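You operate a simulated robot arm through the tools that you are given. There is no shell and no other tool.

Carry out the task below with a simulated robot arm. There is one attempt and no reset: what you move stays moved.

## Task
Roll the cream dough ball out into a thin round flatbread.
Fine: middle of the footed board; press it down to a thick cake with the masher first; masher and roller back. Set down upright: wooden masher.

It is judged by the outcome, as a careful person would: the job done as asked, and still so three seconds after it is handed in. It fails if anything else is knocked over, pushed out of place, dropped, spilled or broken.

## Robot
A 7-joint arm with a two-finger parallel gripper, fixed in place. Base frame: the origin is at the foot of the arm, x ahead of it, y to its left, z up; the work surface is at about z = 0.82. Lengths are in m, angles in degrees, forces in N, time in s.
With the tool pointing down near the work surface it reaches from about 0.36 to 0.78 m from the base axis. Its first joint turns from -166.0 to 166.0 degrees. Payload 3.91 kg.
The tool frame sits at the grasp point between the pads (the TCP): z along the fingers, y along the line on which they close. The tips reach 0.03 m beyond it. Largest opening 0.11 m; finger width 0.02, thickness 0.01; the body of the gripper, 0.048 by 0.112 m, starts 0.055 m behind the TCP.
Orientation is told as [roll, pitch, yaw] about the base's x, y, z axes, in that order, counted from this pose: with the fingers straight down and closing along the base's y, the tool's x points along the base's -x, its y along +y and its z along -z.

## Interface
- The arm moves only by the tool servo_tool. Its argument "deltas" is a list of rows, each a list of 7 numbers: the shift along the base's x, y, z in units of 300 mm (1.0 is 300 mm), then the turn, a rotation vector about the base's x, y, z in units of 180 degrees (1.0 is 180 degrees), then the gripper command, from -1 (shut) to 1 (fully open), values between in proportion. In form: [[x, y, z, ax, ay, az, fingers], ...]. A call has 1 to 20 rows; each row is the pose to reach, as a shift and turn from the pose commanded when the call began. A call with a number of a shift or a turn outside -1 to 1 is refused whole. Rows are played at 5 a second. More than 0.05 m and 8.6 degrees between two rows, or a gripper value outside its range, and nothing of the call is played. A pose out of reach is approached as far as the arm can. The call stops where the force on the tool passes 40 N (or 10 N more than at its start, if that is more) or the arm is blocked; 0.2 s more then pass. The fingers move at their own pace (about 0.153 m/s each) and stop on an object; they squeeze with about 26 N. The grip force told is the motor's: it shows also when the fingers shut on nothing. Time passes only in rows, and 0.2 s behind the last, so rows that repeat a pose let the fingers close. It gives the time, the measured TCP pose, the force on the tool (base axes), the opening and the grip force at its end, in the units of the frame above (readings bear some noise), with the torque about the TCP (base axes, N m) and any sound that the robot's microphone picked up.
- Cameras (640 x 400 px; columns grow to the right, rows downward): "scene" is fixed at [0.2211, 0.4906, 1.6247]; the picture's right is [-0.87, -0.48, 0.00], its down [-0.30, 0.54, -0.79] and it looks along [0.38, -0.69, -0.62] (base axes); focal length 322 px, centre (320, 200). "wrist" rides on the gripper at [0.077, 0.007, -0.114] in the tool frame; the picture's right is [-0.09, 1.00, 0.00], its down [-0.80, -0.07, -0.59] and it looks along [-0.59, -0.05, 0.80] (tool axes); focal length 270 px, centre (320, 200). There is no depth. A picture from a camera that has moved, and an enlarged one, comes with that camera's place and axes in the base frame and with its lens. The place of the scene camera against the robot may be out by one fixed shift of up to 0.025 m in any direction.
- grab_frame(camera): a new picture of that camera. The clock stands still meanwhile.
- slide_trunk(by): slides the trunk up (or, below 0, down) by that many m; the arm rides with it, the base frame stays. It gives what a move gives, with no picture.
- close_up(camera, box): a new picture of the part [left, top, right, bottom] of that camera's present view, enlarged. The clock stands still meanwhile.
- close_job(): hands the job in; it is judged then, once.

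Nothing tells you positions but the pictures and the camera data. Unless the task says otherwise, let go and move clear before handing in.

The tools are called by a JSON object that holds its "op" and its "data". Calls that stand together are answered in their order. servo_tool: Moves the arm, as the interface text tells. Its arguments: {"type":"object","properties":{"deltas":{"type":"array","items":{"type":"array","items":{"type":"number"}}}},"required":["deltas"]} The other tools are called the same way: slide_trunk (by) slides the trunk up or down; grab_frame (camera) takes a picture; close_up (camera, box) takes an enlarged picture of a part of a camera's view; close_job () hands the job in.

At the start:

```text
t: 0.0
tool_pos: [0.4224, -0.2424, 1.2993]
ee_rot: [-0.1, 0.0, 0.0]
wrist_force: [-0.4, 0.2, -0.6]
torque: [-0.02, -0.02, 0.05]
width: 0.1102
gripper_force: 0.1
trunk travel left (down, up): [-0.55, 0.06]
```

scene: 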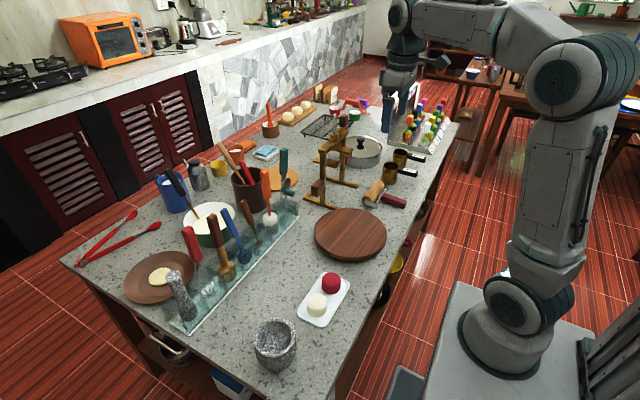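
wrist: 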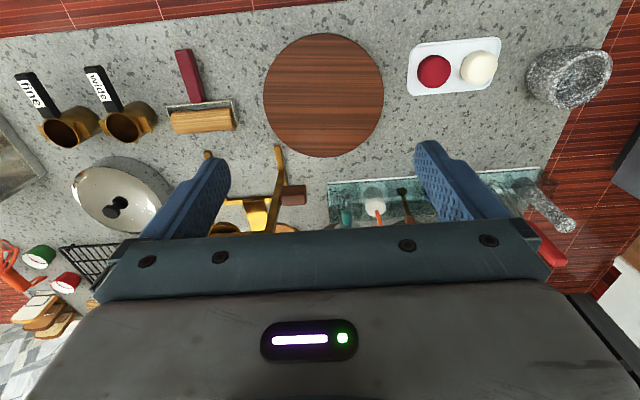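

I see a table with a footed round wooden board, a white tray with a cream and a red dough ball, a rack of tools, and a wood roller with a dark-red handle. I'll look closer before moving anything.

{"op": "close_up", "data": {"camera": "scene", "box": [280, 120, 480, 260]}}

{"op": "close_up", "data": {"camera": "scene", "box": [120, 130, 320, 340]}}

{"op": "close_up", "data": {"camera": "scene", "box": [240, 200, 400, 360]}}

{"op": "close_up", "data": {"camera": "wrist", "box": [0, 20, 320, 240]}}

{"op": "close_up", "data": {"camera": "wrist", "box": [320, 20, 640, 240]}}

```text
2.86 times, centred on (380, 190) of scene
camera zoom: at [0.2211, 0.4906, 1.6247], right [-0.87, -0.48, 0.0], down [-0.3, 0.54, -0.79], along [0.38, -0.69, -0.62], focal length 919 px, centre (149, 229)
```

zoom: 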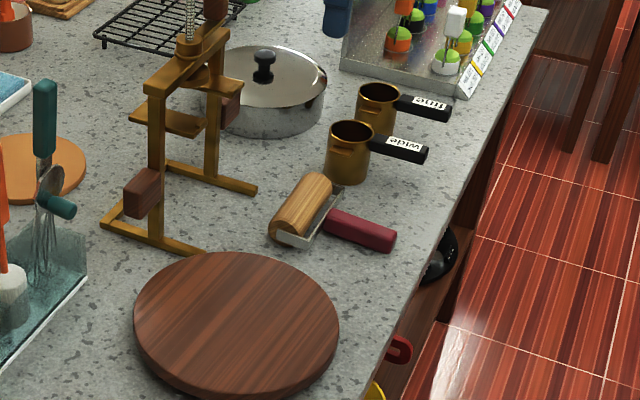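

```text
1.90 times, centred on (220, 235) of scene
camera zoom: at [0.2211, 0.4906, 1.6247], right [-0.87, -0.48, 0.0], down [-0.3, 0.54, -0.79], along [0.38, -0.69, -0.62], focal length 612 px, centre (510, 133)
```

zoom: 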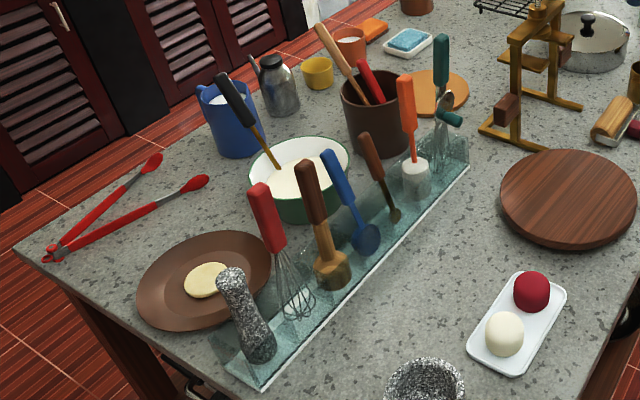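

```text
2.50 times, centred on (320, 280) of scene
camera zoom: at [0.2211, 0.4906, 1.6247], right [-0.87, -0.48, 0.0], down [-0.3, 0.54, -0.79], along [0.38, -0.69, -0.62], focal length 804 px, centre (320, 0)
```

zoom: 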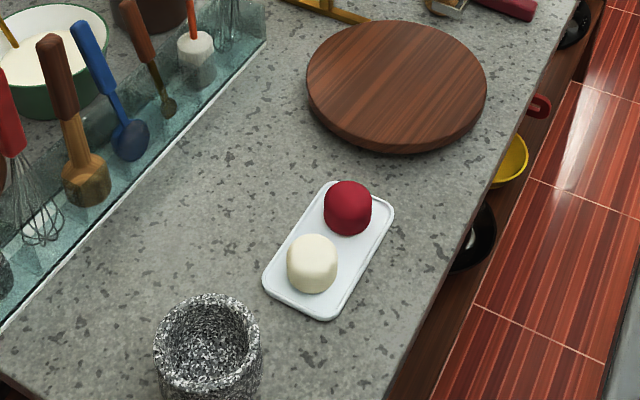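

```text
1.82 times, centred on (160, 130) of wrist
camera zoom: at [0.344, -0.2356, 1.4128], right [0.09, 1.0, 0.0], down [0.8, -0.07, 0.59], along [0.59, -0.05, -0.8], focal length 491 px, centre (611, 327)
```

zoom: 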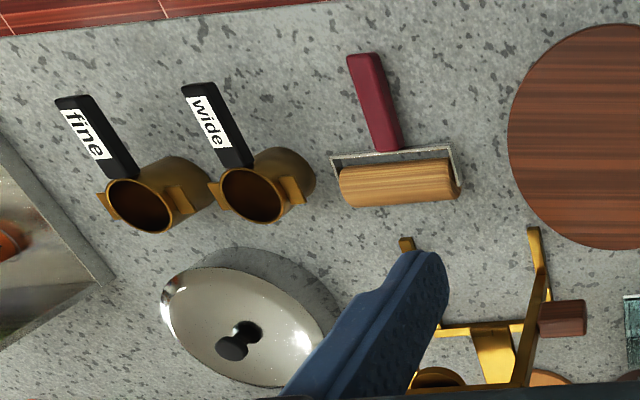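

```text
1.82 times, centred on (480, 130) of wrist
camera zoom: at [0.344, -0.2356, 1.4128], right [0.09, 1.0, 0.0], down [0.8, -0.07, 0.59], along [0.59, -0.05, -0.8], focal length 491 px, centre (29, 327)
```

zoom: 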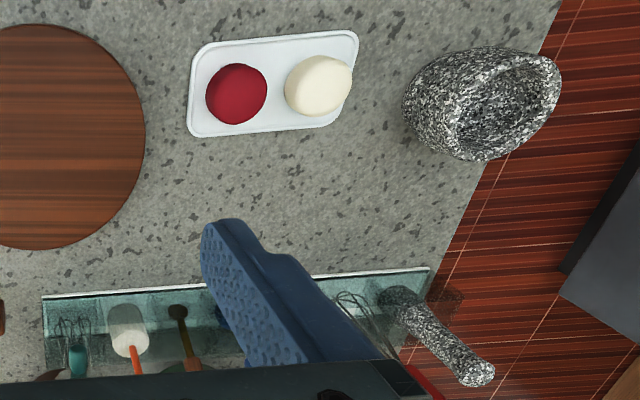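

The footed board looks to be around (0.49, -0.24), the cream ball around (0.47, 0.06), the roller beside the board, and the wooden masher in the glass rack near (0.75, 0.08). I'll move the wrist camera over the rack for a better look.

{"op": "servo_tool", "data": {"deltas": [[0, 0.14, 0, 0, 0, 0, 1], [0, 0.28, 0, 0, 0, 0, 1], [0, 0.42, 0, 0, 0, 0, 1], [0, 0.56, 0, 0, 0, 0, 1], [0, 0.7, 0, 0, 0, 0, 1], [0, 0.84, 0, 0, 0, 0, 1], [0, 0.96, 0, 0, 0, 0, 1], [0, 0.96, 0, 0, 0, 0, 1]]}}

{"op": "grab_frame", "data": {"camera": "wrist"}}

{"op": "grab_frame", "data": {"camera": "scene"}}

```text
t: 1.8
tool_pos: [0.417, 0.0463, 1.2978]
ee_rot: [0.0, 0.0, -0.1]
wrist_force: [0.4, -0.6, 0.0]
torque: [0.0, 0.02, 0.03]
width: 0.1098
gripper_force: 0.1
trunk travel left (down, up): [-0.55, 0.06]
```

```text
taken
camera wrist: at [0.3411, 0.0533, 1.4116], right [0.09, 1.0, 0.0], down [0.8, -0.07, 0.59], along [0.59, -0.05, -0.8], focal length 270 px, centre (320, 200)
```

wrist: 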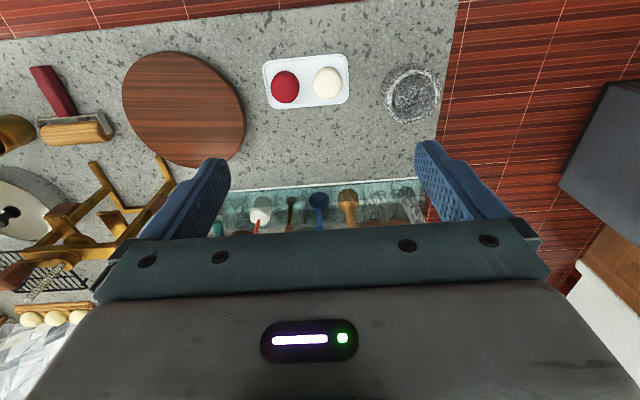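

```text
taken
```

scene: 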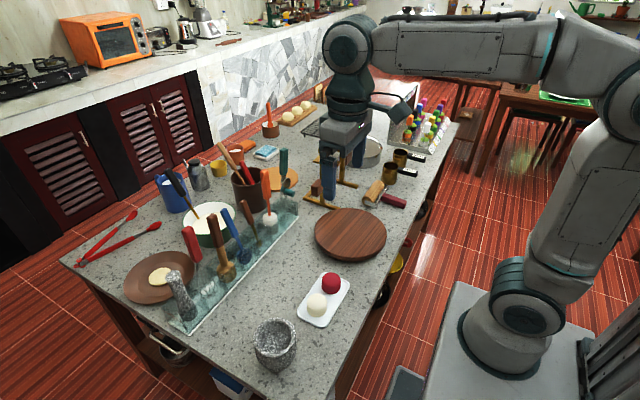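

The fingers block part of the rack. I'll tilt the tool to look further ahead at the rack tools.

{"op": "servo_tool", "data": {"deltas": [[0, 0, 0, 0, -0.045, 0, 1], [0, 0, 0, 0, -0.09, 0, 1], [0, 0, 0, 0, -0.135, 0, 1], [0, 0, 0, 0, -0.18, 0, 1], [0, 0, 0, 0, -0.18, 0, 1]]}}

{"op": "grab_frame", "data": {"camera": "wrist"}}

{"op": "close_up", "data": {"camera": "wrist", "box": [200, 20, 460, 200]}}

```text
t: 3.0
tool_pos: [0.4205, 0.0466, 1.2989]
ee_rot: [-0.1, -32.5, 0.1]
wrist_force: [-0.5, -0.1, -0.1]
torque: [0.03, -0.01, 0.0]
width: 0.11
gripper_force: 0.0
trunk travel left (down, up): [-0.55, 0.06]
```

```text
taken
camera wrist: at [0.2938, 0.0529, 1.3532], right [0.07, 1.0, 0.05], down [0.36, -0.07, 0.93], along [0.93, -0.05, -0.36], focal length 270 px, centre (320, 200)
```

wrist: 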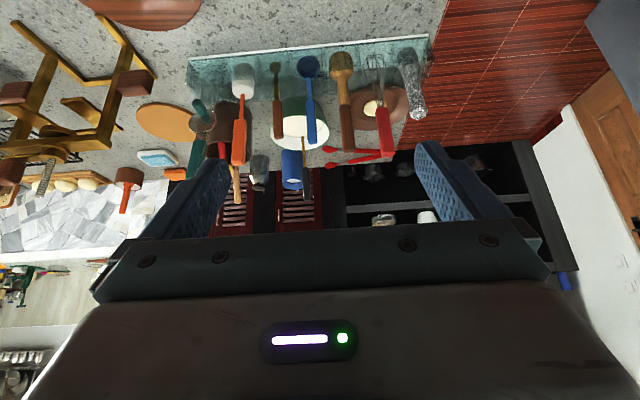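

```text
2.22 times, centred on (330, 110) of wrist
camera zoom: at [0.2938, 0.0529, 1.3532], right [0.07, 1.0, 0.05], down [0.36, -0.07, 0.93], along [0.93, -0.05, -0.36], focal length 601 px, centre (298, 400)
```

zoom: 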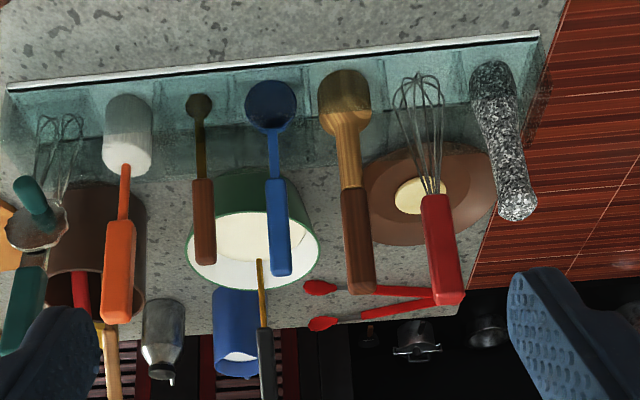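

The rack is a glass box with compartments; the wooden masher (brown handle, wooden cylindrical head) stands upright near (0.755, 0.09) with its top around z 1.075. I'll straighten the tool and look at the dough tray from above next.

{"op": "servo_tool", "data": {"deltas": [[0, 0, 0, 0, 0.045, 0, 1], [0, 0, 0, 0, 0.09, 0, 1], [0, 0, 0, 0, 0.135, 0, 1], [0, 0, 0, 0, 0.18, 0, 1], [0.03, 0, -0.1, 0, 0.18, 0, 1], [0.06, 0.01, -0.25, 0, 0.18, 0, 1], [0.1, 0.02, -0.4, 0, 0.18, 0, 1], [0.15, 0.03, -0.55, 0, 0.18, 0, 1], [0.18, 0.04, -0.7, 0, 0.18, 0, 1], [0.18, 0.04, -0.7, 0, 0.18, 0, 1]]}}

{"op": "grab_frame", "data": {"camera": "wrist"}}

{"op": "grab_frame", "data": {"camera": "scene"}}

```text
t: 5.2
tool_pos: [0.4755, 0.0588, 1.0868]
ee_rot: [0.0, 0.0, 0.0]
wrist_force: [0.2, 0.2, 0.0]
torque: [0.0, -0.03, 0.0]
width: 0.1099
gripper_force: 0.1
trunk travel left (down, up): [-0.55, 0.06]
```

```text
taken
camera wrist: at [0.3971, 0.0646, 1.2014], right [0.09, 1.0, 0.0], down [0.8, -0.07, 0.59], along [0.59, -0.05, -0.8], focal length 270 px, centre (320, 200)
```

wrist: 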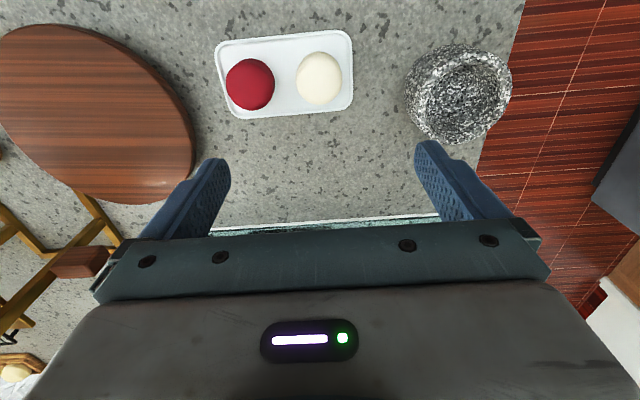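

```text
taken
```

scene: 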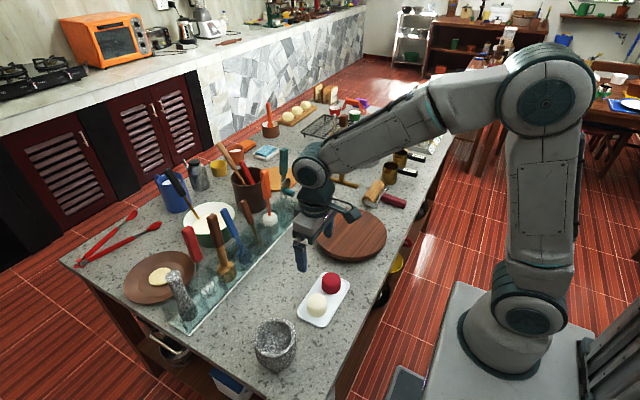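

The cream ball is at about (0.473, 0.058), about 5.5 cm across, on a small white tray beside the red one. I'll yaw the gripper 90° so the fingers straddle it along x, clear of the red ball, and check the view.

{"op": "servo_tool", "data": {"deltas": [[0, 0, 0, 0, 0, 0.045, 1], [0, 0, 0, 0, 0, 0.09, 1], [0, 0, 0, 0, 0, 0.135, 1], [0, 0, 0, 0, 0, 0.18, 1], [0, 0, 0, 0, 0, 0.225, 1], [0, 0, 0, 0, 0, 0.27, 1], [0, 0, 0, 0, 0, 0.315, 1], [0, 0, 0, 0, 0, 0.36, 1], [0, 0, 0, 0, 0, 0.405, 1], [0, 0, 0, 0, 0, 0.45, 1], [0, 0, 0, 0, 0, 0.5, 1], [0, 0, 0, 0, 0, 0.5, 1]]}}

{"op": "grab_frame", "data": {"camera": "wrist"}}

{"op": "grab_frame", "data": {"camera": "scene"}}

```text
refused: row 11 steps farther than a row can; nothing moved
```

```text
taken
camera wrist: at [0.3971, 0.0646, 1.2014], right [0.09, 1.0, 0.0], down [0.8, -0.07, 0.59], along [0.59, -0.05, -0.8], focal length 270 px, centre (320, 200)
```

wrist: 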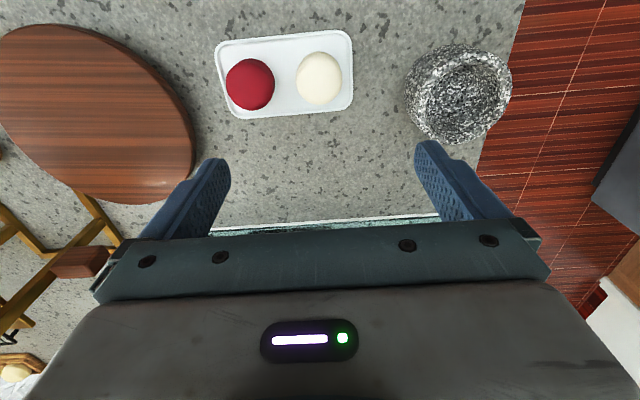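

```text
taken
```

scene: 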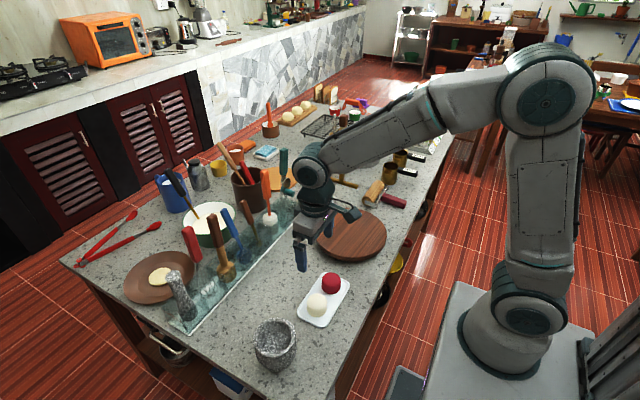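

The last row stepped too far, so nothing moved. I'll repeat the yaw with even steps.

{"op": "servo_tool", "data": {"deltas": [[0, 0, 0, 0, 0, 0.042, 1], [0, 0, 0, 0, 0, 0.084, 1], [0, 0, 0, 0, 0, 0.126, 1], [0, 0, 0, 0, 0, 0.168, 1], [0, 0, 0, 0, 0, 0.21, 1], [0, 0, 0, 0, 0, 0.252, 1], [0, 0, 0, 0, 0, 0.294, 1], [0, 0, 0, 0, 0, 0.336, 1], [0, 0, 0, 0, 0, 0.378, 1], [0, 0, 0, 0, 0, 0.42, 1], [0, 0, 0, 0, 0, 0.462, 1], [0, 0, 0, 0, 0, 0.5, 1], [0, 0, 0, 0, 0, 0.5, 1]]}}

{"op": "grab_frame", "data": {"camera": "wrist"}}

{"op": "grab_frame", "data": {"camera": "scene"}}

```text
t: 8.0
tool_pos: [0.4766, 0.058, 1.09]
ee_rot: [0.1, -0.1, 90.1]
wrist_force: [0.2, -0.3, 0.4]
torque: [-0.01, 0.0, -0.01]
width: 0.1102
gripper_force: 0.0
trunk travel left (down, up): [-0.55, 0.06]
```

```text
taken
camera wrist: at [0.4684, -0.0193, 1.2026], right [-1.0, 0.09, 0.0], down [0.07, 0.8, 0.59], along [0.05, 0.59, -0.8], focal length 270 px, centre (320, 200)
```

wrist: 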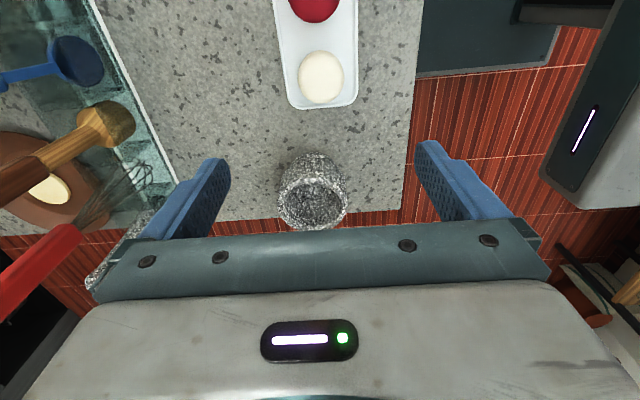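

```text
taken
```

scene: 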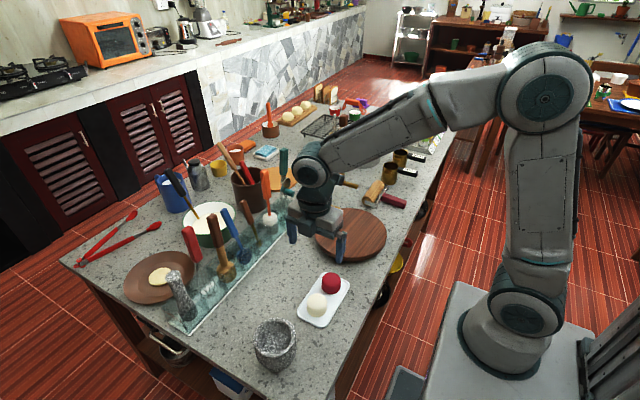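

The view confirms the ball at about (0.474, 0.057). I'll narrow the opening to 7 cm and go down to just above it, then check alignment.

{"op": "servo_tool", "data": {"deltas": [[-0.008, 0, -0.1, 0, 0, 0, 0.3], [-0.01, 0, -0.22, 0, 0, 0, 0.3], [-0.01, 0, -0.34, 0, 0, 0, 0.3], [-0.01, 0, -0.46, 0, 0, 0, 0.3], [-0.01, 0, -0.55, 0, 0, 0, 0.3], [-0.01, 0, -0.6, 0, 0, 0, 0.3], [-0.01, 0, -0.6, 0, 0, 0, 0.3]]}}

{"op": "grab_frame", "data": {"camera": "wrist"}}

{"op": "close_up", "data": {"camera": "scene", "box": [260, 200, 400, 340]}}

```text
t: 9.6
tool_pos: [0.4729, 0.057, 0.9091]
ee_rot: [0.0, 0.0, 90.1]
wrist_force: [-0.1, -0.4, 0.1]
torque: [-0.02, -0.02, 0.01]
width: 0.0716
gripper_force: 0.0
trunk travel left (down, up): [-0.55, 0.06]
```

```text
taken
camera wrist: at [0.4648, -0.0203, 1.0236], right [-1.0, 0.09, 0.0], down [0.07, 0.8, 0.59], along [0.05, 0.59, -0.8], focal length 270 px, centre (320, 200)
```

wrist: 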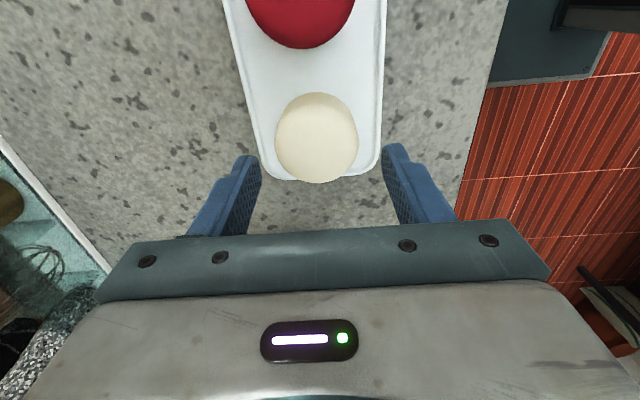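

```text
2.86 times, centred on (330, 270) of scene
camera zoom: at [0.2211, 0.4906, 1.6247], right [-0.87, -0.48, 0.0], down [-0.3, 0.54, -0.79], along [0.38, -0.69, -0.62], focal length 919 px, centre (291, 0)
```

zoom: 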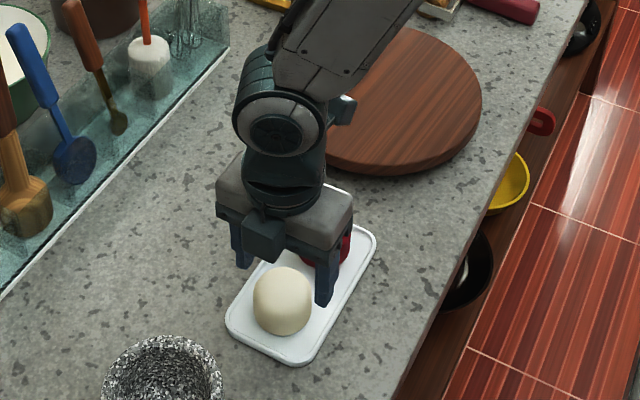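

Alignment looks good with the ball centred between the fingers. I'll lower to about z 0.868 and close gently on it.

{"op": "servo_tool", "data": {"deltas": [[0, -0.003, -0.05, 0, 0, 0, 0.3], [0, -0.003, -0.1, 0, 0, 0, 0.3], [0, -0.003, -0.14, 0, 0, 0, 0.3], [0, -0.003, -0.14, 0, 0, 0, 0.3]]}}

{"op": "close_up", "data": {"camera": "scene", "box": [260, 220, 380, 340]}}

{"op": "grab_frame", "data": {"camera": "wrist"}}

```text
t: 10.6
tool_pos: [0.4737, 0.0563, 0.8674]
ee_rot: [-0.1, 0.0, 89.9]
wrist_force: [0.3, 1.1, 0.1]
torque: [0.01, -0.05, 0.01]
width: 0.0716
gripper_force: 0.1
trunk travel left (down, up): [-0.55, 0.06]
```

```text
3.33 times, centred on (320, 280) of scene
camera zoom: at [0.2211, 0.4906, 1.6247], right [-0.87, -0.48, 0.0], down [-0.3, 0.54, -0.79], along [0.38, -0.69, -0.62], focal length 1072 px, centre (320, -67)
```

zoom: 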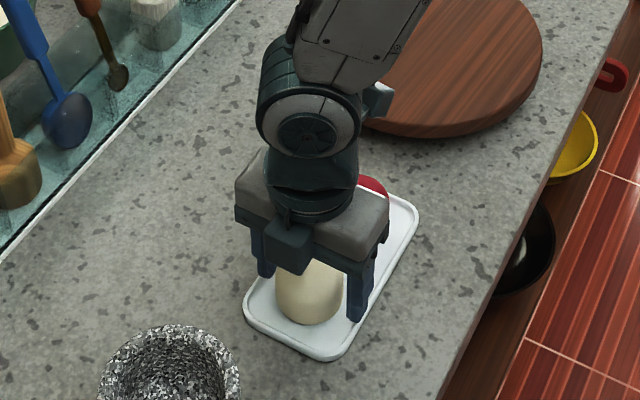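

```text
taken
camera wrist: at [0.465, -0.0209, 0.9809], right [-1.0, 0.09, 0.0], down [0.07, 0.8, 0.59], along [0.05, 0.59, -0.8], focal length 270 px, centre (320, 200)
```

wrist: 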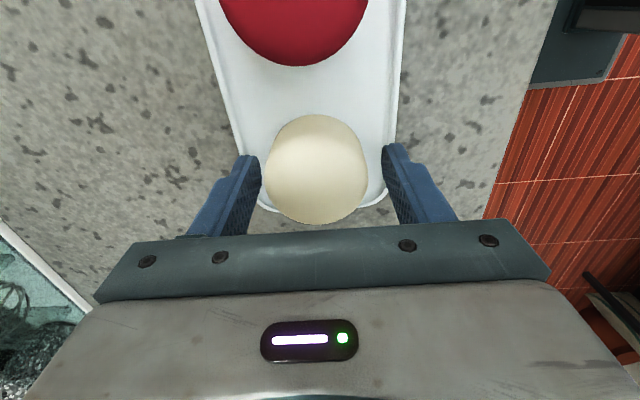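

The ball is between the fingers with clearance on both sides. I'll close in steps to hold it without over-squeezing.

{"op": "servo_tool", "data": {"deltas": [[0, 0, 0, 0, 0, 0, 0.1], [0, 0, 0, 0, 0, 0, 0.02], [0, 0, 0, 0, 0, 0, -0.02], [0, 0, 0, 0, 0, 0, -0.06], [0, 0, 0, 0, 0, 0, -0.06]]}}

{"op": "grab_frame", "data": {"camera": "wrist"}}

```text
t: 11.8
tool_pos: [0.4731, 0.0563, 0.8677]
ee_rot: [0.0, 0.0, 90.0]
wrist_force: [1.0, 0.9, 0.9]
torque: [-0.01, 0.0, 0.01]
width: 0.0531
gripper_force: 26.0
trunk travel left (down, up): [-0.55, 0.06]
```

```text
taken
camera wrist: at [0.4649, -0.021, 0.9812], right [-1.0, 0.09, 0.0], down [0.07, 0.8, 0.59], along [0.05, 0.59, -0.8], focal length 270 px, centre (320, 200)
```

wrist: 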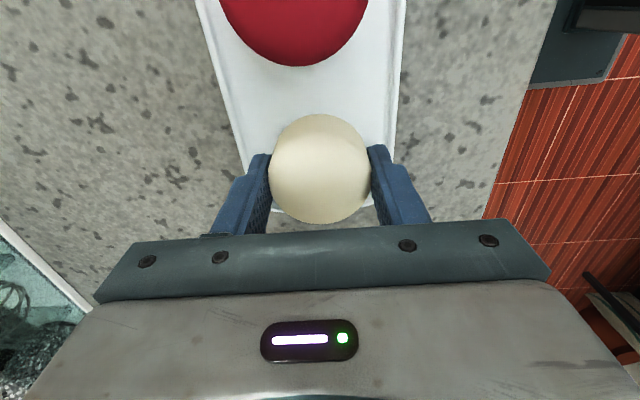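

The grip holds at 5.3 cm width. Now I lift straight up and carry the ball above the board.

{"op": "servo_tool", "data": {"deltas": [[0, 0, 0.06, 0, 0, 0, -0.1], [0, 0, 0.16, 0, 0, 0, -0.1], [0, 0, 0.28, 0, 0, 0, -0.1], [0, 0, 0.4, 0, 0, 0, -0.1], [0, 0, 0.46, 0, 0, 0, -0.1]]}}

{"op": "grab_frame", "data": {"camera": "wrist"}}

{"op": "grab_frame", "data": {"camera": "scene"}}

```text
t: 13.0
tool_pos: [0.4738, 0.0558, 1.0052]
ee_rot: [0.1, 0.0, 90.0]
wrist_force: [0.1, -0.4, 0.1]
torque: [0.0, 0.03, 0.0]
width: 0.0494
gripper_force: 0.1
trunk travel left (down, up): [-0.55, 0.06]
```

```text
taken
camera wrist: at [0.4653, -0.0211, 1.1188], right [-1.0, 0.09, 0.0], down [0.07, 0.8, 0.59], along [0.05, 0.59, -0.8], focal length 270 px, centre (320, 200)
```

wrist: 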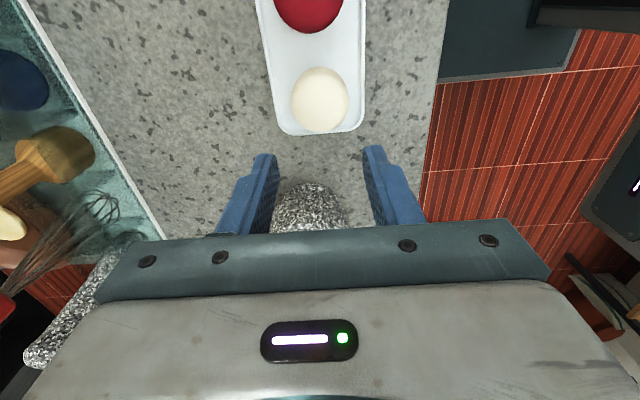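

```text
taken
```

scene: 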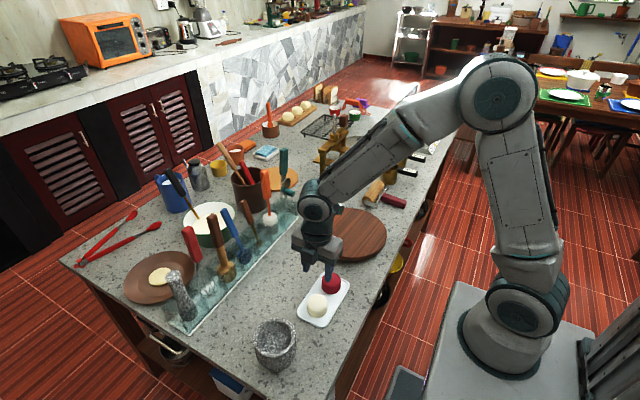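

The ball slipped out of the grip and is still in its place on the tray — I gripped too high on its curve. I'll look closely at the tray rim before trying lower.

{"op": "close_up", "data": {"camera": "wrist", "box": [240, 40, 400, 140]}}

{"op": "close_up", "data": {"camera": "scene", "box": [285, 265, 365, 335]}}

```text
4.00 times, centred on (320, 90) of wrist
camera zoom: at [0.4653, -0.0211, 1.1188], right [-1.0, 0.09, 0.0], down [0.07, 0.8, 0.59], along [0.05, 0.59, -0.8], focal length 1081 px, centre (320, 640)
```

zoom: 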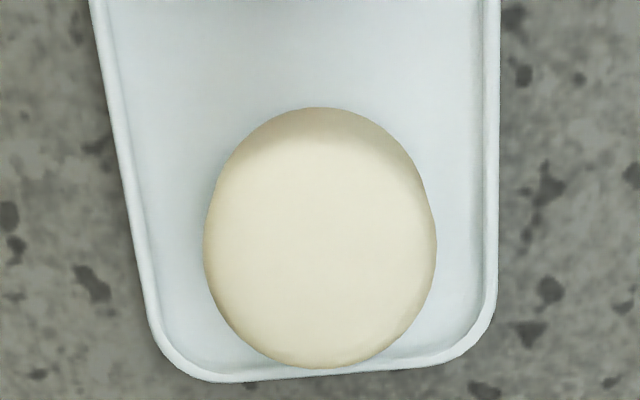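

```text
5.71 times, centred on (325, 300) of scene
camera zoom: at [0.2211, 0.4906, 1.6247], right [-0.87, -0.48, 0.0], down [-0.3, 0.54, -0.79], along [0.38, -0.69, -0.62], focal length 1838 px, centre (291, -371)
```

zoom: 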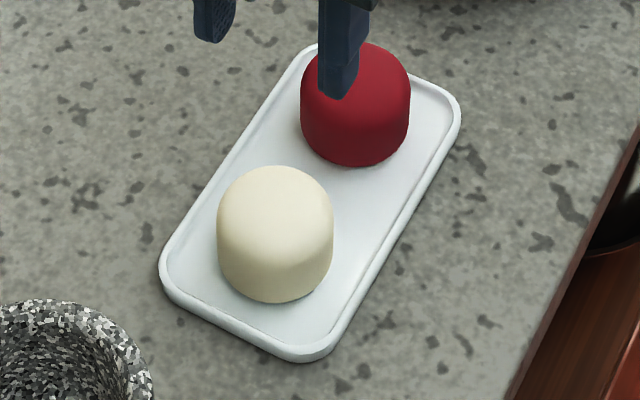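

The ball is a rounded cylinder about 5.6 cm wide and roughly 4.2 cm tall, and the tray's inner width leaves room for the fingers at about 6.2 cm opening. I'll go lower this time, with tips just above the tray floor.

{"op": "servo_tool", "data": {"deltas": [[0, 0, -0.1, 0, 0, 0, 0.14], [0, 0, -0.2, 0, 0, 0, 0.14], [0, 0, -0.3, 0, 0, 0, 0.14], [0, 0, -0.38, 0, 0, 0, 0.14], [0, 0, -0.43, 0, 0, 0, 0.14], [0, 0, -0.46, 0, 0, 0, 0.14], [0, 0, -0.475, 0, 0, 0, 0.14], [0, 0, -0.485, 0, 0, 0, 0.14], [0, 0, -0.485, 0, 0, 0, 0.14]]}}

{"op": "close_up", "data": {"camera": "scene", "box": [275, 235, 375, 335]}}

{"op": "grab_frame", "data": {"camera": "wrist"}}

```text
t: 15.0
tool_pos: [0.4716, 0.0566, 0.8583]
ee_rot: [0.0, 0.1, 90.0]
wrist_force: [-0.1, 0.1, 0.0]
torque: [0.0, 0.02, -0.02]
width: 0.0627
gripper_force: 0.1
trunk travel left (down, up): [-0.55, 0.06]
```

```text
4.00 times, centred on (325, 285) of scene
camera zoom: at [0.2211, 0.4906, 1.6247], right [-0.87, -0.48, 0.0], down [-0.3, 0.54, -0.79], along [0.38, -0.69, -0.62], focal length 1286 px, centre (300, -140)
```

zoom: 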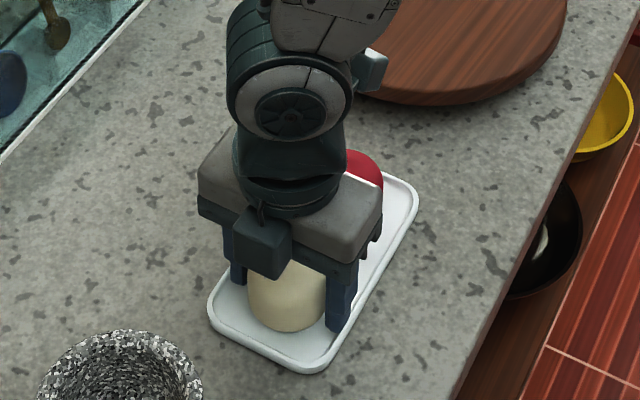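

```text
taken
camera wrist: at [0.4648, -0.0202, 0.9721], right [-1.0, 0.09, 0.0], down [0.07, 0.8, 0.59], along [0.05, 0.59, -0.8], focal length 270 px, centre (320, 200)
```

wrist: 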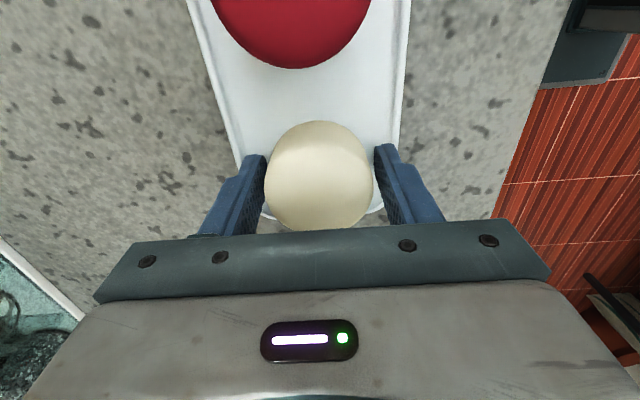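

The fingers are inside the tray with no contact yet. I'll close firmly, then lift just a little and check.

{"op": "servo_tool", "data": {"deltas": [[0, 0, 0, 0, 0, 0, 0.02], [0, 0, 0, 0, 0, 0, -0.1], [0, 0, 0, 0, 0, 0, -0.3], [0, 0, 0, 0, 0, 0, -0.3], [0, 0, 0.01, 0, 0, 0, -0.3], [0, 0, 0.03, 0, 0, 0, -0.3], [0, 0, 0.06, 0, 0, 0, -0.3]]}}

{"op": "grab_frame", "data": {"camera": "wrist"}}

{"op": "close_up", "data": {"camera": "scene", "box": [275, 235, 375, 335]}}

```text
t: 16.6
tool_pos: [0.4743, 0.0574, 0.8779]
ee_rot: [0.0, -0.1, 90.0]
wrist_force: [0.0, 0.1, -0.4]
torque: [-0.01, 0.03, -0.02]
width: 0.0534
gripper_force: 26.3
trunk travel left (down, up): [-0.55, 0.06]
```

```text
taken
camera wrist: at [0.4648, -0.0206, 0.9906], right [-1.0, 0.09, 0.0], down [0.07, 0.8, 0.59], along [0.05, 0.59, -0.8], focal length 270 px, centre (320, 200)
```

wrist: 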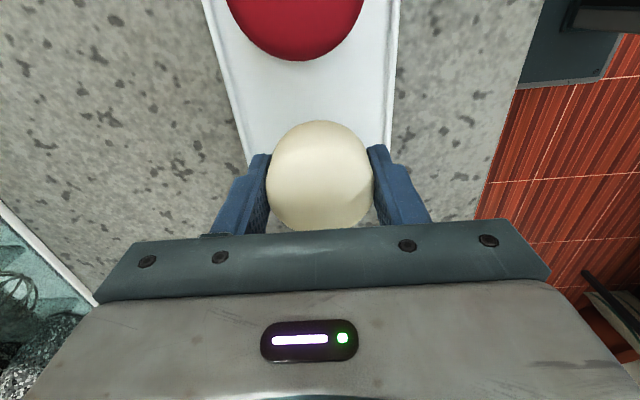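

```text
4.00 times, centred on (325, 285) of scene
camera zoom: at [0.2211, 0.4906, 1.6247], right [-0.87, -0.48, 0.0], down [-0.3, 0.54, -0.79], along [0.38, -0.69, -0.62], focal length 1286 px, centre (300, -140)
```

zoom: 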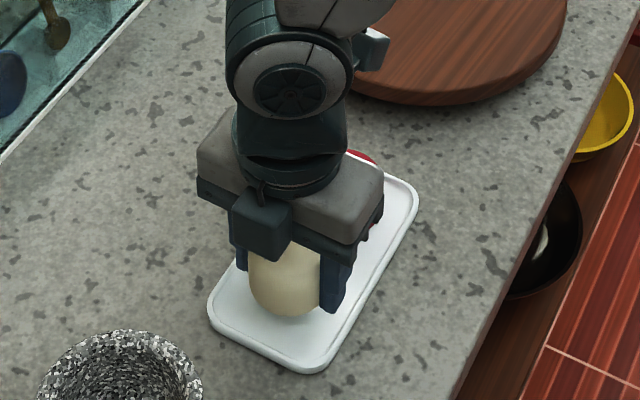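

The ball is now lifted off the tray. I'll raise it and carry it over the board.

{"op": "servo_tool", "data": {"deltas": [[0, 0, 0.08, 0, 0, 0, -0.3], [0, 0, 0.18, 0, 0, 0, -0.3], [0, 0, 0.28, 0, 0, 0, -0.3], [0.005, -0.07, 0.34, 0, 0, 0, -0.3], [0.012, -0.18, 0.36, 0, 0, 0, -0.3], [0.02, -0.3, 0.36, 0, 0, 0, -0.3], [0.028, -0.42, 0.36, 0, 0, 0, -0.3], [0.036, -0.54, 0.36, 0, 0, 0, -0.3], [0.044, -0.66, 0.36, 0, 0, 0, -0.3], [0.052, -0.78, 0.36, 0, 0, 0, -0.3], [0.06, -0.88, 0.36, 0, 0, 0, -0.3], [0.065, -0.95, 0.36, 0, 0, 0, -0.3], [0.065, -0.99, 0.36, 0, 0, 0, -0.3], [0.065, -0.99, 0.36, 0, 0, 0, -0.3]]}}

{"op": "grab_frame", "data": {"camera": "wrist"}}

{"op": "grab_frame", "data": {"camera": "scene"}}

```text
t: 19.6
tool_pos: [0.4939, -0.2403, 0.9854]
ee_rot: [-0.1, 0.0, 90.0]
wrist_force: [-0.4, 0.0, -1.4]
torque: [-0.03, 0.02, 0.01]
width: 0.0532
gripper_force: 26.3
trunk travel left (down, up): [-0.55, 0.06]
```

```text
taken
camera wrist: at [0.4866, -0.3172, 1.1001], right [-1.0, 0.09, 0.0], down [0.07, 0.8, 0.59], along [0.05, 0.59, -0.8], focal length 270 px, centre (320, 200)
```

wrist: 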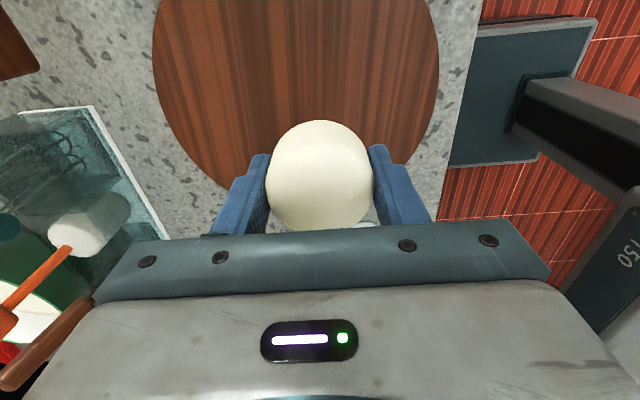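

```text
taken
```

scene: 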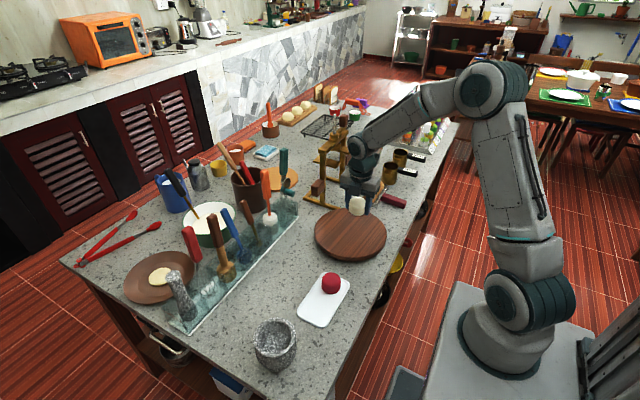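

Re-measuring the board from its front/back and side edges, its centre is nearer (0.510, -0.240). I'll shift 16 mm forward and lower to just above the board.

{"op": "servo_tool", "data": {"deltas": [[0.03, 0, -0.05, 0, 0, 0, -0.3], [0.055, 0, -0.15, 0, 0, 0, -0.3], [0.055, 0, -0.24, 0, 0, 0, -0.3], [0.055, 0, -0.28, 0, 0, 0, -0.3], [0.055, 0, -0.28, 0, 0, 0, -0.3]]}}

{"op": "grab_frame", "data": {"camera": "wrist"}}

{"op": "close_up", "data": {"camera": "scene", "box": [300, 165, 400, 265]}}

```text
t: 20.8
tool_pos: [0.5084, -0.2404, 0.9004]
ee_rot: [0.1, 0.0, 90.0]
wrist_force: [0.3, -0.1, -0.1]
torque: [-0.01, 0.0, 0.0]
width: 0.0534
gripper_force: 25.9
trunk travel left (down, up): [-0.55, 0.06]
```

```text
taken
camera wrist: at [0.5006, -0.3178, 1.0151], right [-1.0, 0.09, 0.0], down [0.07, 0.8, 0.59], along [0.05, 0.59, -0.8], focal length 270 px, centre (320, 200)
```

wrist: 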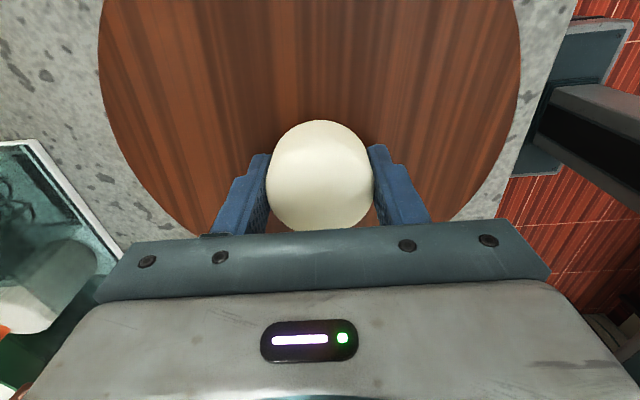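

```text
4.00 times, centred on (350, 215) of scene
camera zoom: at [0.2211, 0.4906, 1.6247], right [-0.87, -0.48, 0.0], down [-0.3, 0.54, -0.79], along [0.38, -0.69, -0.62], focal length 1286 px, centre (200, 140)
```

zoom: 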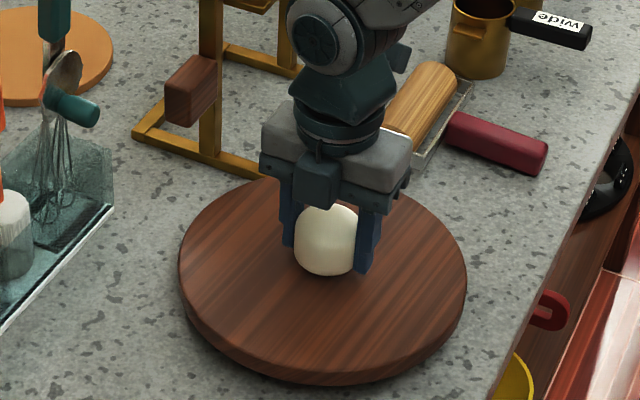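

The ball is centred over the board. I'll lower the last centimetre in small steps until it touches.

{"op": "servo_tool", "data": {"deltas": [[0, 0, -0.01, 0, 0, 0, -0.3], [0, 0, -0.02, 0, 0, 0, -0.3], [0, 0, -0.026, 0, 0, 0, -0.3], [0, 0, -0.032, 0, 0, 0, -0.3]]}}

{"op": "close_up", "data": {"camera": "scene", "box": [300, 165, 400, 265]}}

```text
t: 21.8
tool_pos: [0.5099, -0.2397, 0.8921]
ee_rot: [-0.1, 0.0, 90.1]
wrist_force: [-0.7, 0.0, 7.7]
torque: [0.1, 0.12, 0.01]
width: 0.0534
gripper_force: 25.9
trunk travel left (down, up): [-0.55, 0.06]
```

```text
4.00 times, centred on (350, 215) of scene
camera zoom: at [0.2211, 0.4906, 1.6247], right [-0.87, -0.48, 0.0], down [-0.3, 0.54, -0.79], along [0.38, -0.69, -0.62], focal length 1286 px, centre (200, 140)
```

zoom: 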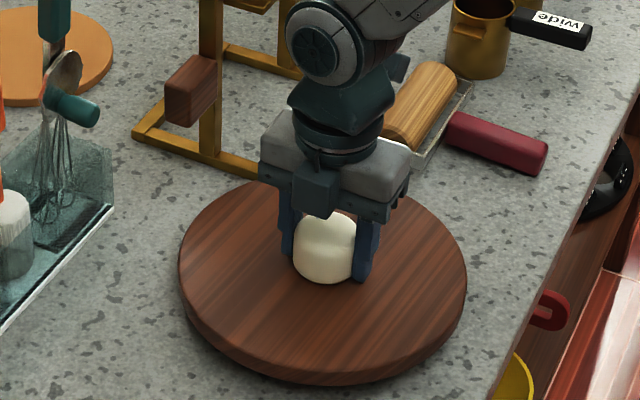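

Contact with the board at about 8 N. I'll release and rise.

{"op": "servo_tool", "data": {"deltas": [[0, 0, 0.003, 0, 0, 0, -0.05], [0, 0, 0.003, 0, 0, 0, 0.2], [0, 0, 0.003, 0, 0, 0, 0.4], [0, 0, 0.05, 0, 0, 0, 0.4], [0, 0, 0.15, 0, 0, 0, 0.4], [0, 0, 0.28, 0, 0, 0, 0.4], [0, 0, 0.42, 0, 0, 0, 0.4], [0, 0, 0.55, 0, 0, 0, 0.4], [0, 0, 0.55, 0, 0, 0, 0.4]]}}

{"op": "grab_frame", "data": {"camera": "wrist"}}

{"op": "close_up", "data": {"camera": "scene", "box": [300, 165, 400, 265]}}

```text
t: 23.8
tool_pos: [0.5074, -0.2378, 1.0573]
ee_rot: [0.1, 0.0, 90.1]
wrist_force: [-0.5, 0.0, 0.4]
torque: [0.02, -0.03, 0.04]
width: 0.0771
gripper_force: 0.1
trunk travel left (down, up): [-0.55, 0.06]
```

```text
taken
camera wrist: at [0.4997, -0.3154, 1.1714], right [-1.0, 0.09, 0.0], down [0.07, 0.8, 0.59], along [0.05, 0.59, -0.8], focal length 270 px, centre (320, 200)
```

wrist: 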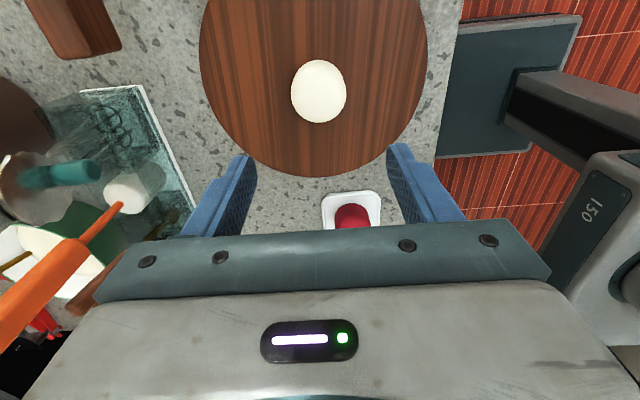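

```text
4.00 times, centred on (350, 215) of scene
camera zoom: at [0.2211, 0.4906, 1.6247], right [-0.87, -0.48, 0.0], down [-0.3, 0.54, -0.79], along [0.38, -0.69, -0.62], focal length 1286 px, centre (200, 140)
```

zoom: 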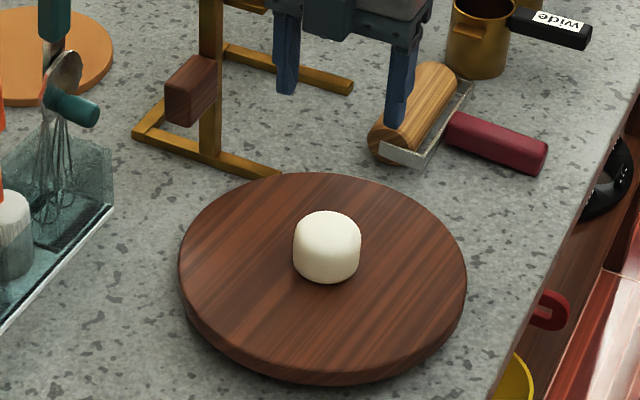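

The ball sits upright in the middle of the board. Next is the masher: I'll rise and travel toward the rack at a safe height.

{"op": "servo_tool", "data": {"deltas": [[0, 0, 0.15, 0, 0, 0, 0.1], [0, 0, 0.3, 0, 0, 0, 0.1], [0, 0, 0.45, 0, 0, 0, 0.1], [0, 0, 0.58, 0, 0, 0, 0.1], [0.02, 0.12, 0.6, 0, 0, 0, 0.1], [0.06, 0.26, 0.6, 0, 0, 0, 0.1], [0.12, 0.4, 0.6, 0, 0, 0, 0.1], [0.18, 0.54, 0.6, 0, 0, 0, 0.1], [0.24, 0.68, 0.6, 0, 0, 0, 0.1], [0.3, 0.82, 0.6, 0, 0, 0, 0.1], [0.36, 0.94, 0.6, 0, 0, 0, 0.1], [0.4, 1.0, 0.6, 0, 0, 0, 0.1], [0.4, 1.0, 0.6, 0, 0, 0, 0.1]]}}

{"op": "grab_frame", "data": {"camera": "wrist"}}

{"op": "grab_frame", "data": {"camera": "scene"}}

```text
t: 26.6
tool_pos: [0.6291, 0.0625, 1.237]
ee_rot: [0.0, 0.0, 90.1]
wrist_force: [-0.8, -0.8, 0.0]
torque: [-0.02, 0.04, 0.01]
width: 0.0602
gripper_force: 0.0
trunk travel left (down, up): [-0.55, 0.06]
```

```text
taken
camera wrist: at [0.621, -0.0151, 1.3502], right [-1.0, 0.09, 0.0], down [0.07, 0.8, 0.59], along [0.05, 0.59, -0.8], focal length 270 px, centre (320, 200)
```

wrist: 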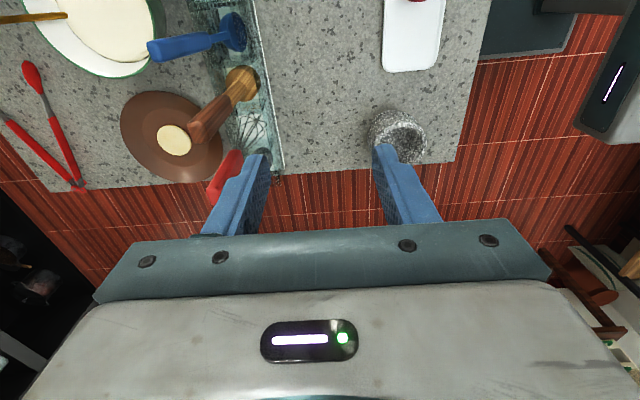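

```text
taken
```

scene: 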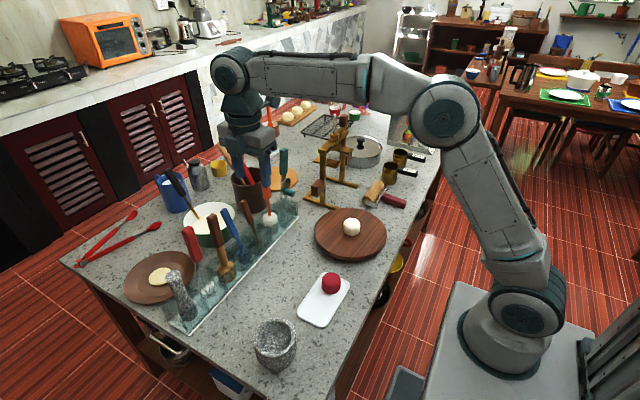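

{"op": "close_up", "data": {"camera": "wrist", "box": [140, 0, 300, 180]}}

{"op": "close_up", "data": {"camera": "scene", "box": [170, 200, 270, 320]}}

```text
2.22 times, centred on (220, 90) of wrist
camera zoom: at [0.621, -0.0151, 1.3502], right [-1.0, 0.09, 0.0], down [0.07, 0.8, 0.59], along [0.05, 0.59, -0.8], focal length 601 px, centre (542, 444)
```

zoom: 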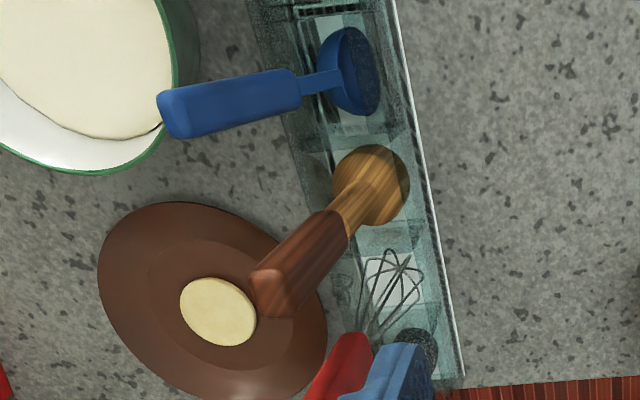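

```text
3.33 times, centred on (220, 260) of scene
camera zoom: at [0.2211, 0.4906, 1.6247], right [-0.87, -0.48, 0.0], down [-0.3, 0.54, -0.79], along [0.38, -0.69, -0.62], focal length 1072 px, centre (653, 0)
```

zoom: 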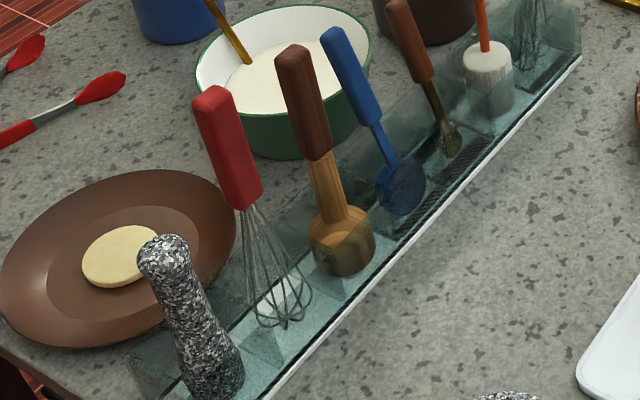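

The masher handle top is at about (0.762, 0.087, 1.074) and it stands vertical. I'll move above it and check alignment before descending.

{"op": "servo_tool", "data": {"deltas": [[0.1, 0.03, 0, 0, 0, 0, 0.1], [0.22, 0.06, 0, 0, 0, 0, 0.1], [0.34, 0.083, 0, 0, 0, 0, 0.1], [0.44, 0.083, 0, 0, 0, 0, 0.1], [0.44, 0.083, -0.1, 0, 0, 0, 0.1], [0.44, 0.083, -0.2, 0, 0, 0, 0.1], [0.44, 0.083, -0.3, 0, 0, 0, 0.1], [0.44, 0.083, -0.3, 0, 0, 0, 0.1]]}}

{"op": "grab_frame", "data": {"camera": "wrist"}}

{"op": "grab_frame", "data": {"camera": "scene"}}

```text
t: 28.4
tool_pos: [0.7477, 0.0816, 1.1424]
ee_rot: [0.1, 0.1, 90.0]
wrist_force: [0.5, 0.6, 0.9]
torque: [0.03, -0.01, 0.0]
width: 0.0604
gripper_force: 0.0
out of reach, approached as far as the arm can: row 3, 4, 5, 6, 7, 8
trunk travel left (down, up): [-0.55, 0.06]
```

```text
taken
camera wrist: at [0.7401, 0.0043, 1.2551], right [-1.0, 0.09, 0.0], down [0.07, 0.8, 0.59], along [0.05, 0.59, -0.8], focal length 270 px, centre (320, 200)
```

wrist: 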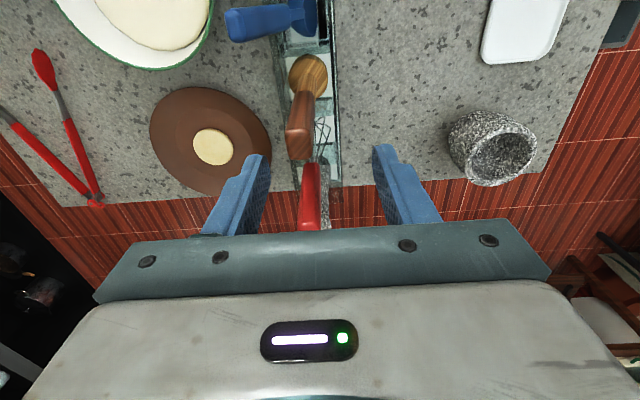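

```text
taken
```

scene: 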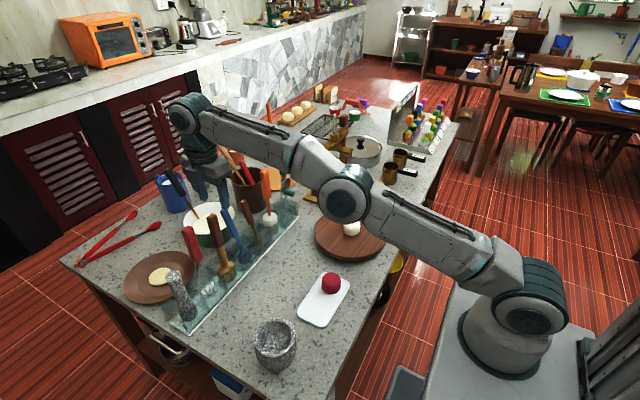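

The arm is at the edge of its reach at this height. Raising the trunk will bring the shoulder level closer to the wrist and extend the reach.

{"op": "slide_trunk", "data": {"by": 0.055}}

{"op": "servo_tool", "data": {"deltas": [[0, 0, 0, 0, 0, 0, 0.1], [0, 0, 0, 0, 0, 0, 0.1]]}}

{"op": "grab_frame", "data": {"camera": "wrist"}}

```text
t: 29.4
tool_pos: [0.7484, 0.0821, 1.1965]
ee_rot: [0.0, 0.1, 90.0]
wrist_force: [0.1, -0.1, -0.3]
torque: [-0.02, -0.02, -0.04]
width: 0.0604
gripper_force: 0.1
trunk travel left (down, up): [-0.605, 0.005]
```

```text
t: 30.0
tool_pos: [0.7472, 0.0829, 1.1949]
ee_rot: [0.0, 0.0, 90.0]
wrist_force: [0.0, 0.9, 0.7]
torque: [-0.01, 0.0, 0.01]
width: 0.0606
gripper_force: 0.0
trunk travel left (down, up): [-0.605, 0.005]
```

```text
taken
camera wrist: at [0.7402, 0.0044, 1.3099], right [-1.0, 0.09, 0.0], down [0.07, 0.8, 0.59], along [0.05, 0.59, -0.8], focal length 270 px, centre (320, 200)
```

wrist: 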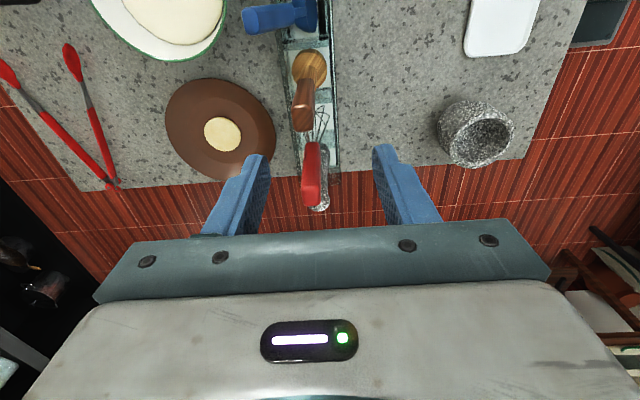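

{"op": "close_up", "data": {"camera": "wrist", "box": [240, 20, 400, 180]}}

```text
2.50 times, centred on (320, 100) of wrist
camera zoom: at [0.7402, 0.0044, 1.3099], right [-1.0, 0.09, 0.0], down [0.07, 0.8, 0.59], along [0.05, 0.59, -0.8], focal length 676 px, centre (320, 450)
```

zoom: 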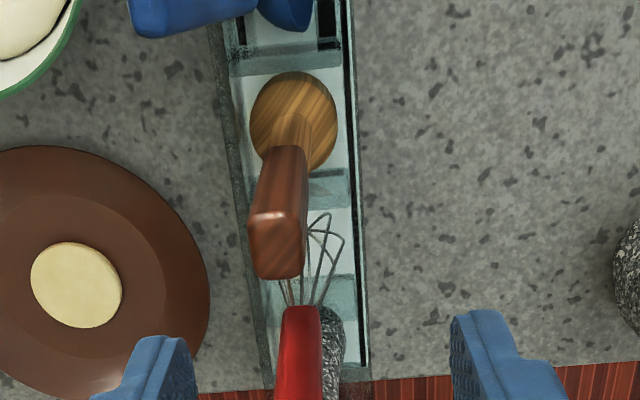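

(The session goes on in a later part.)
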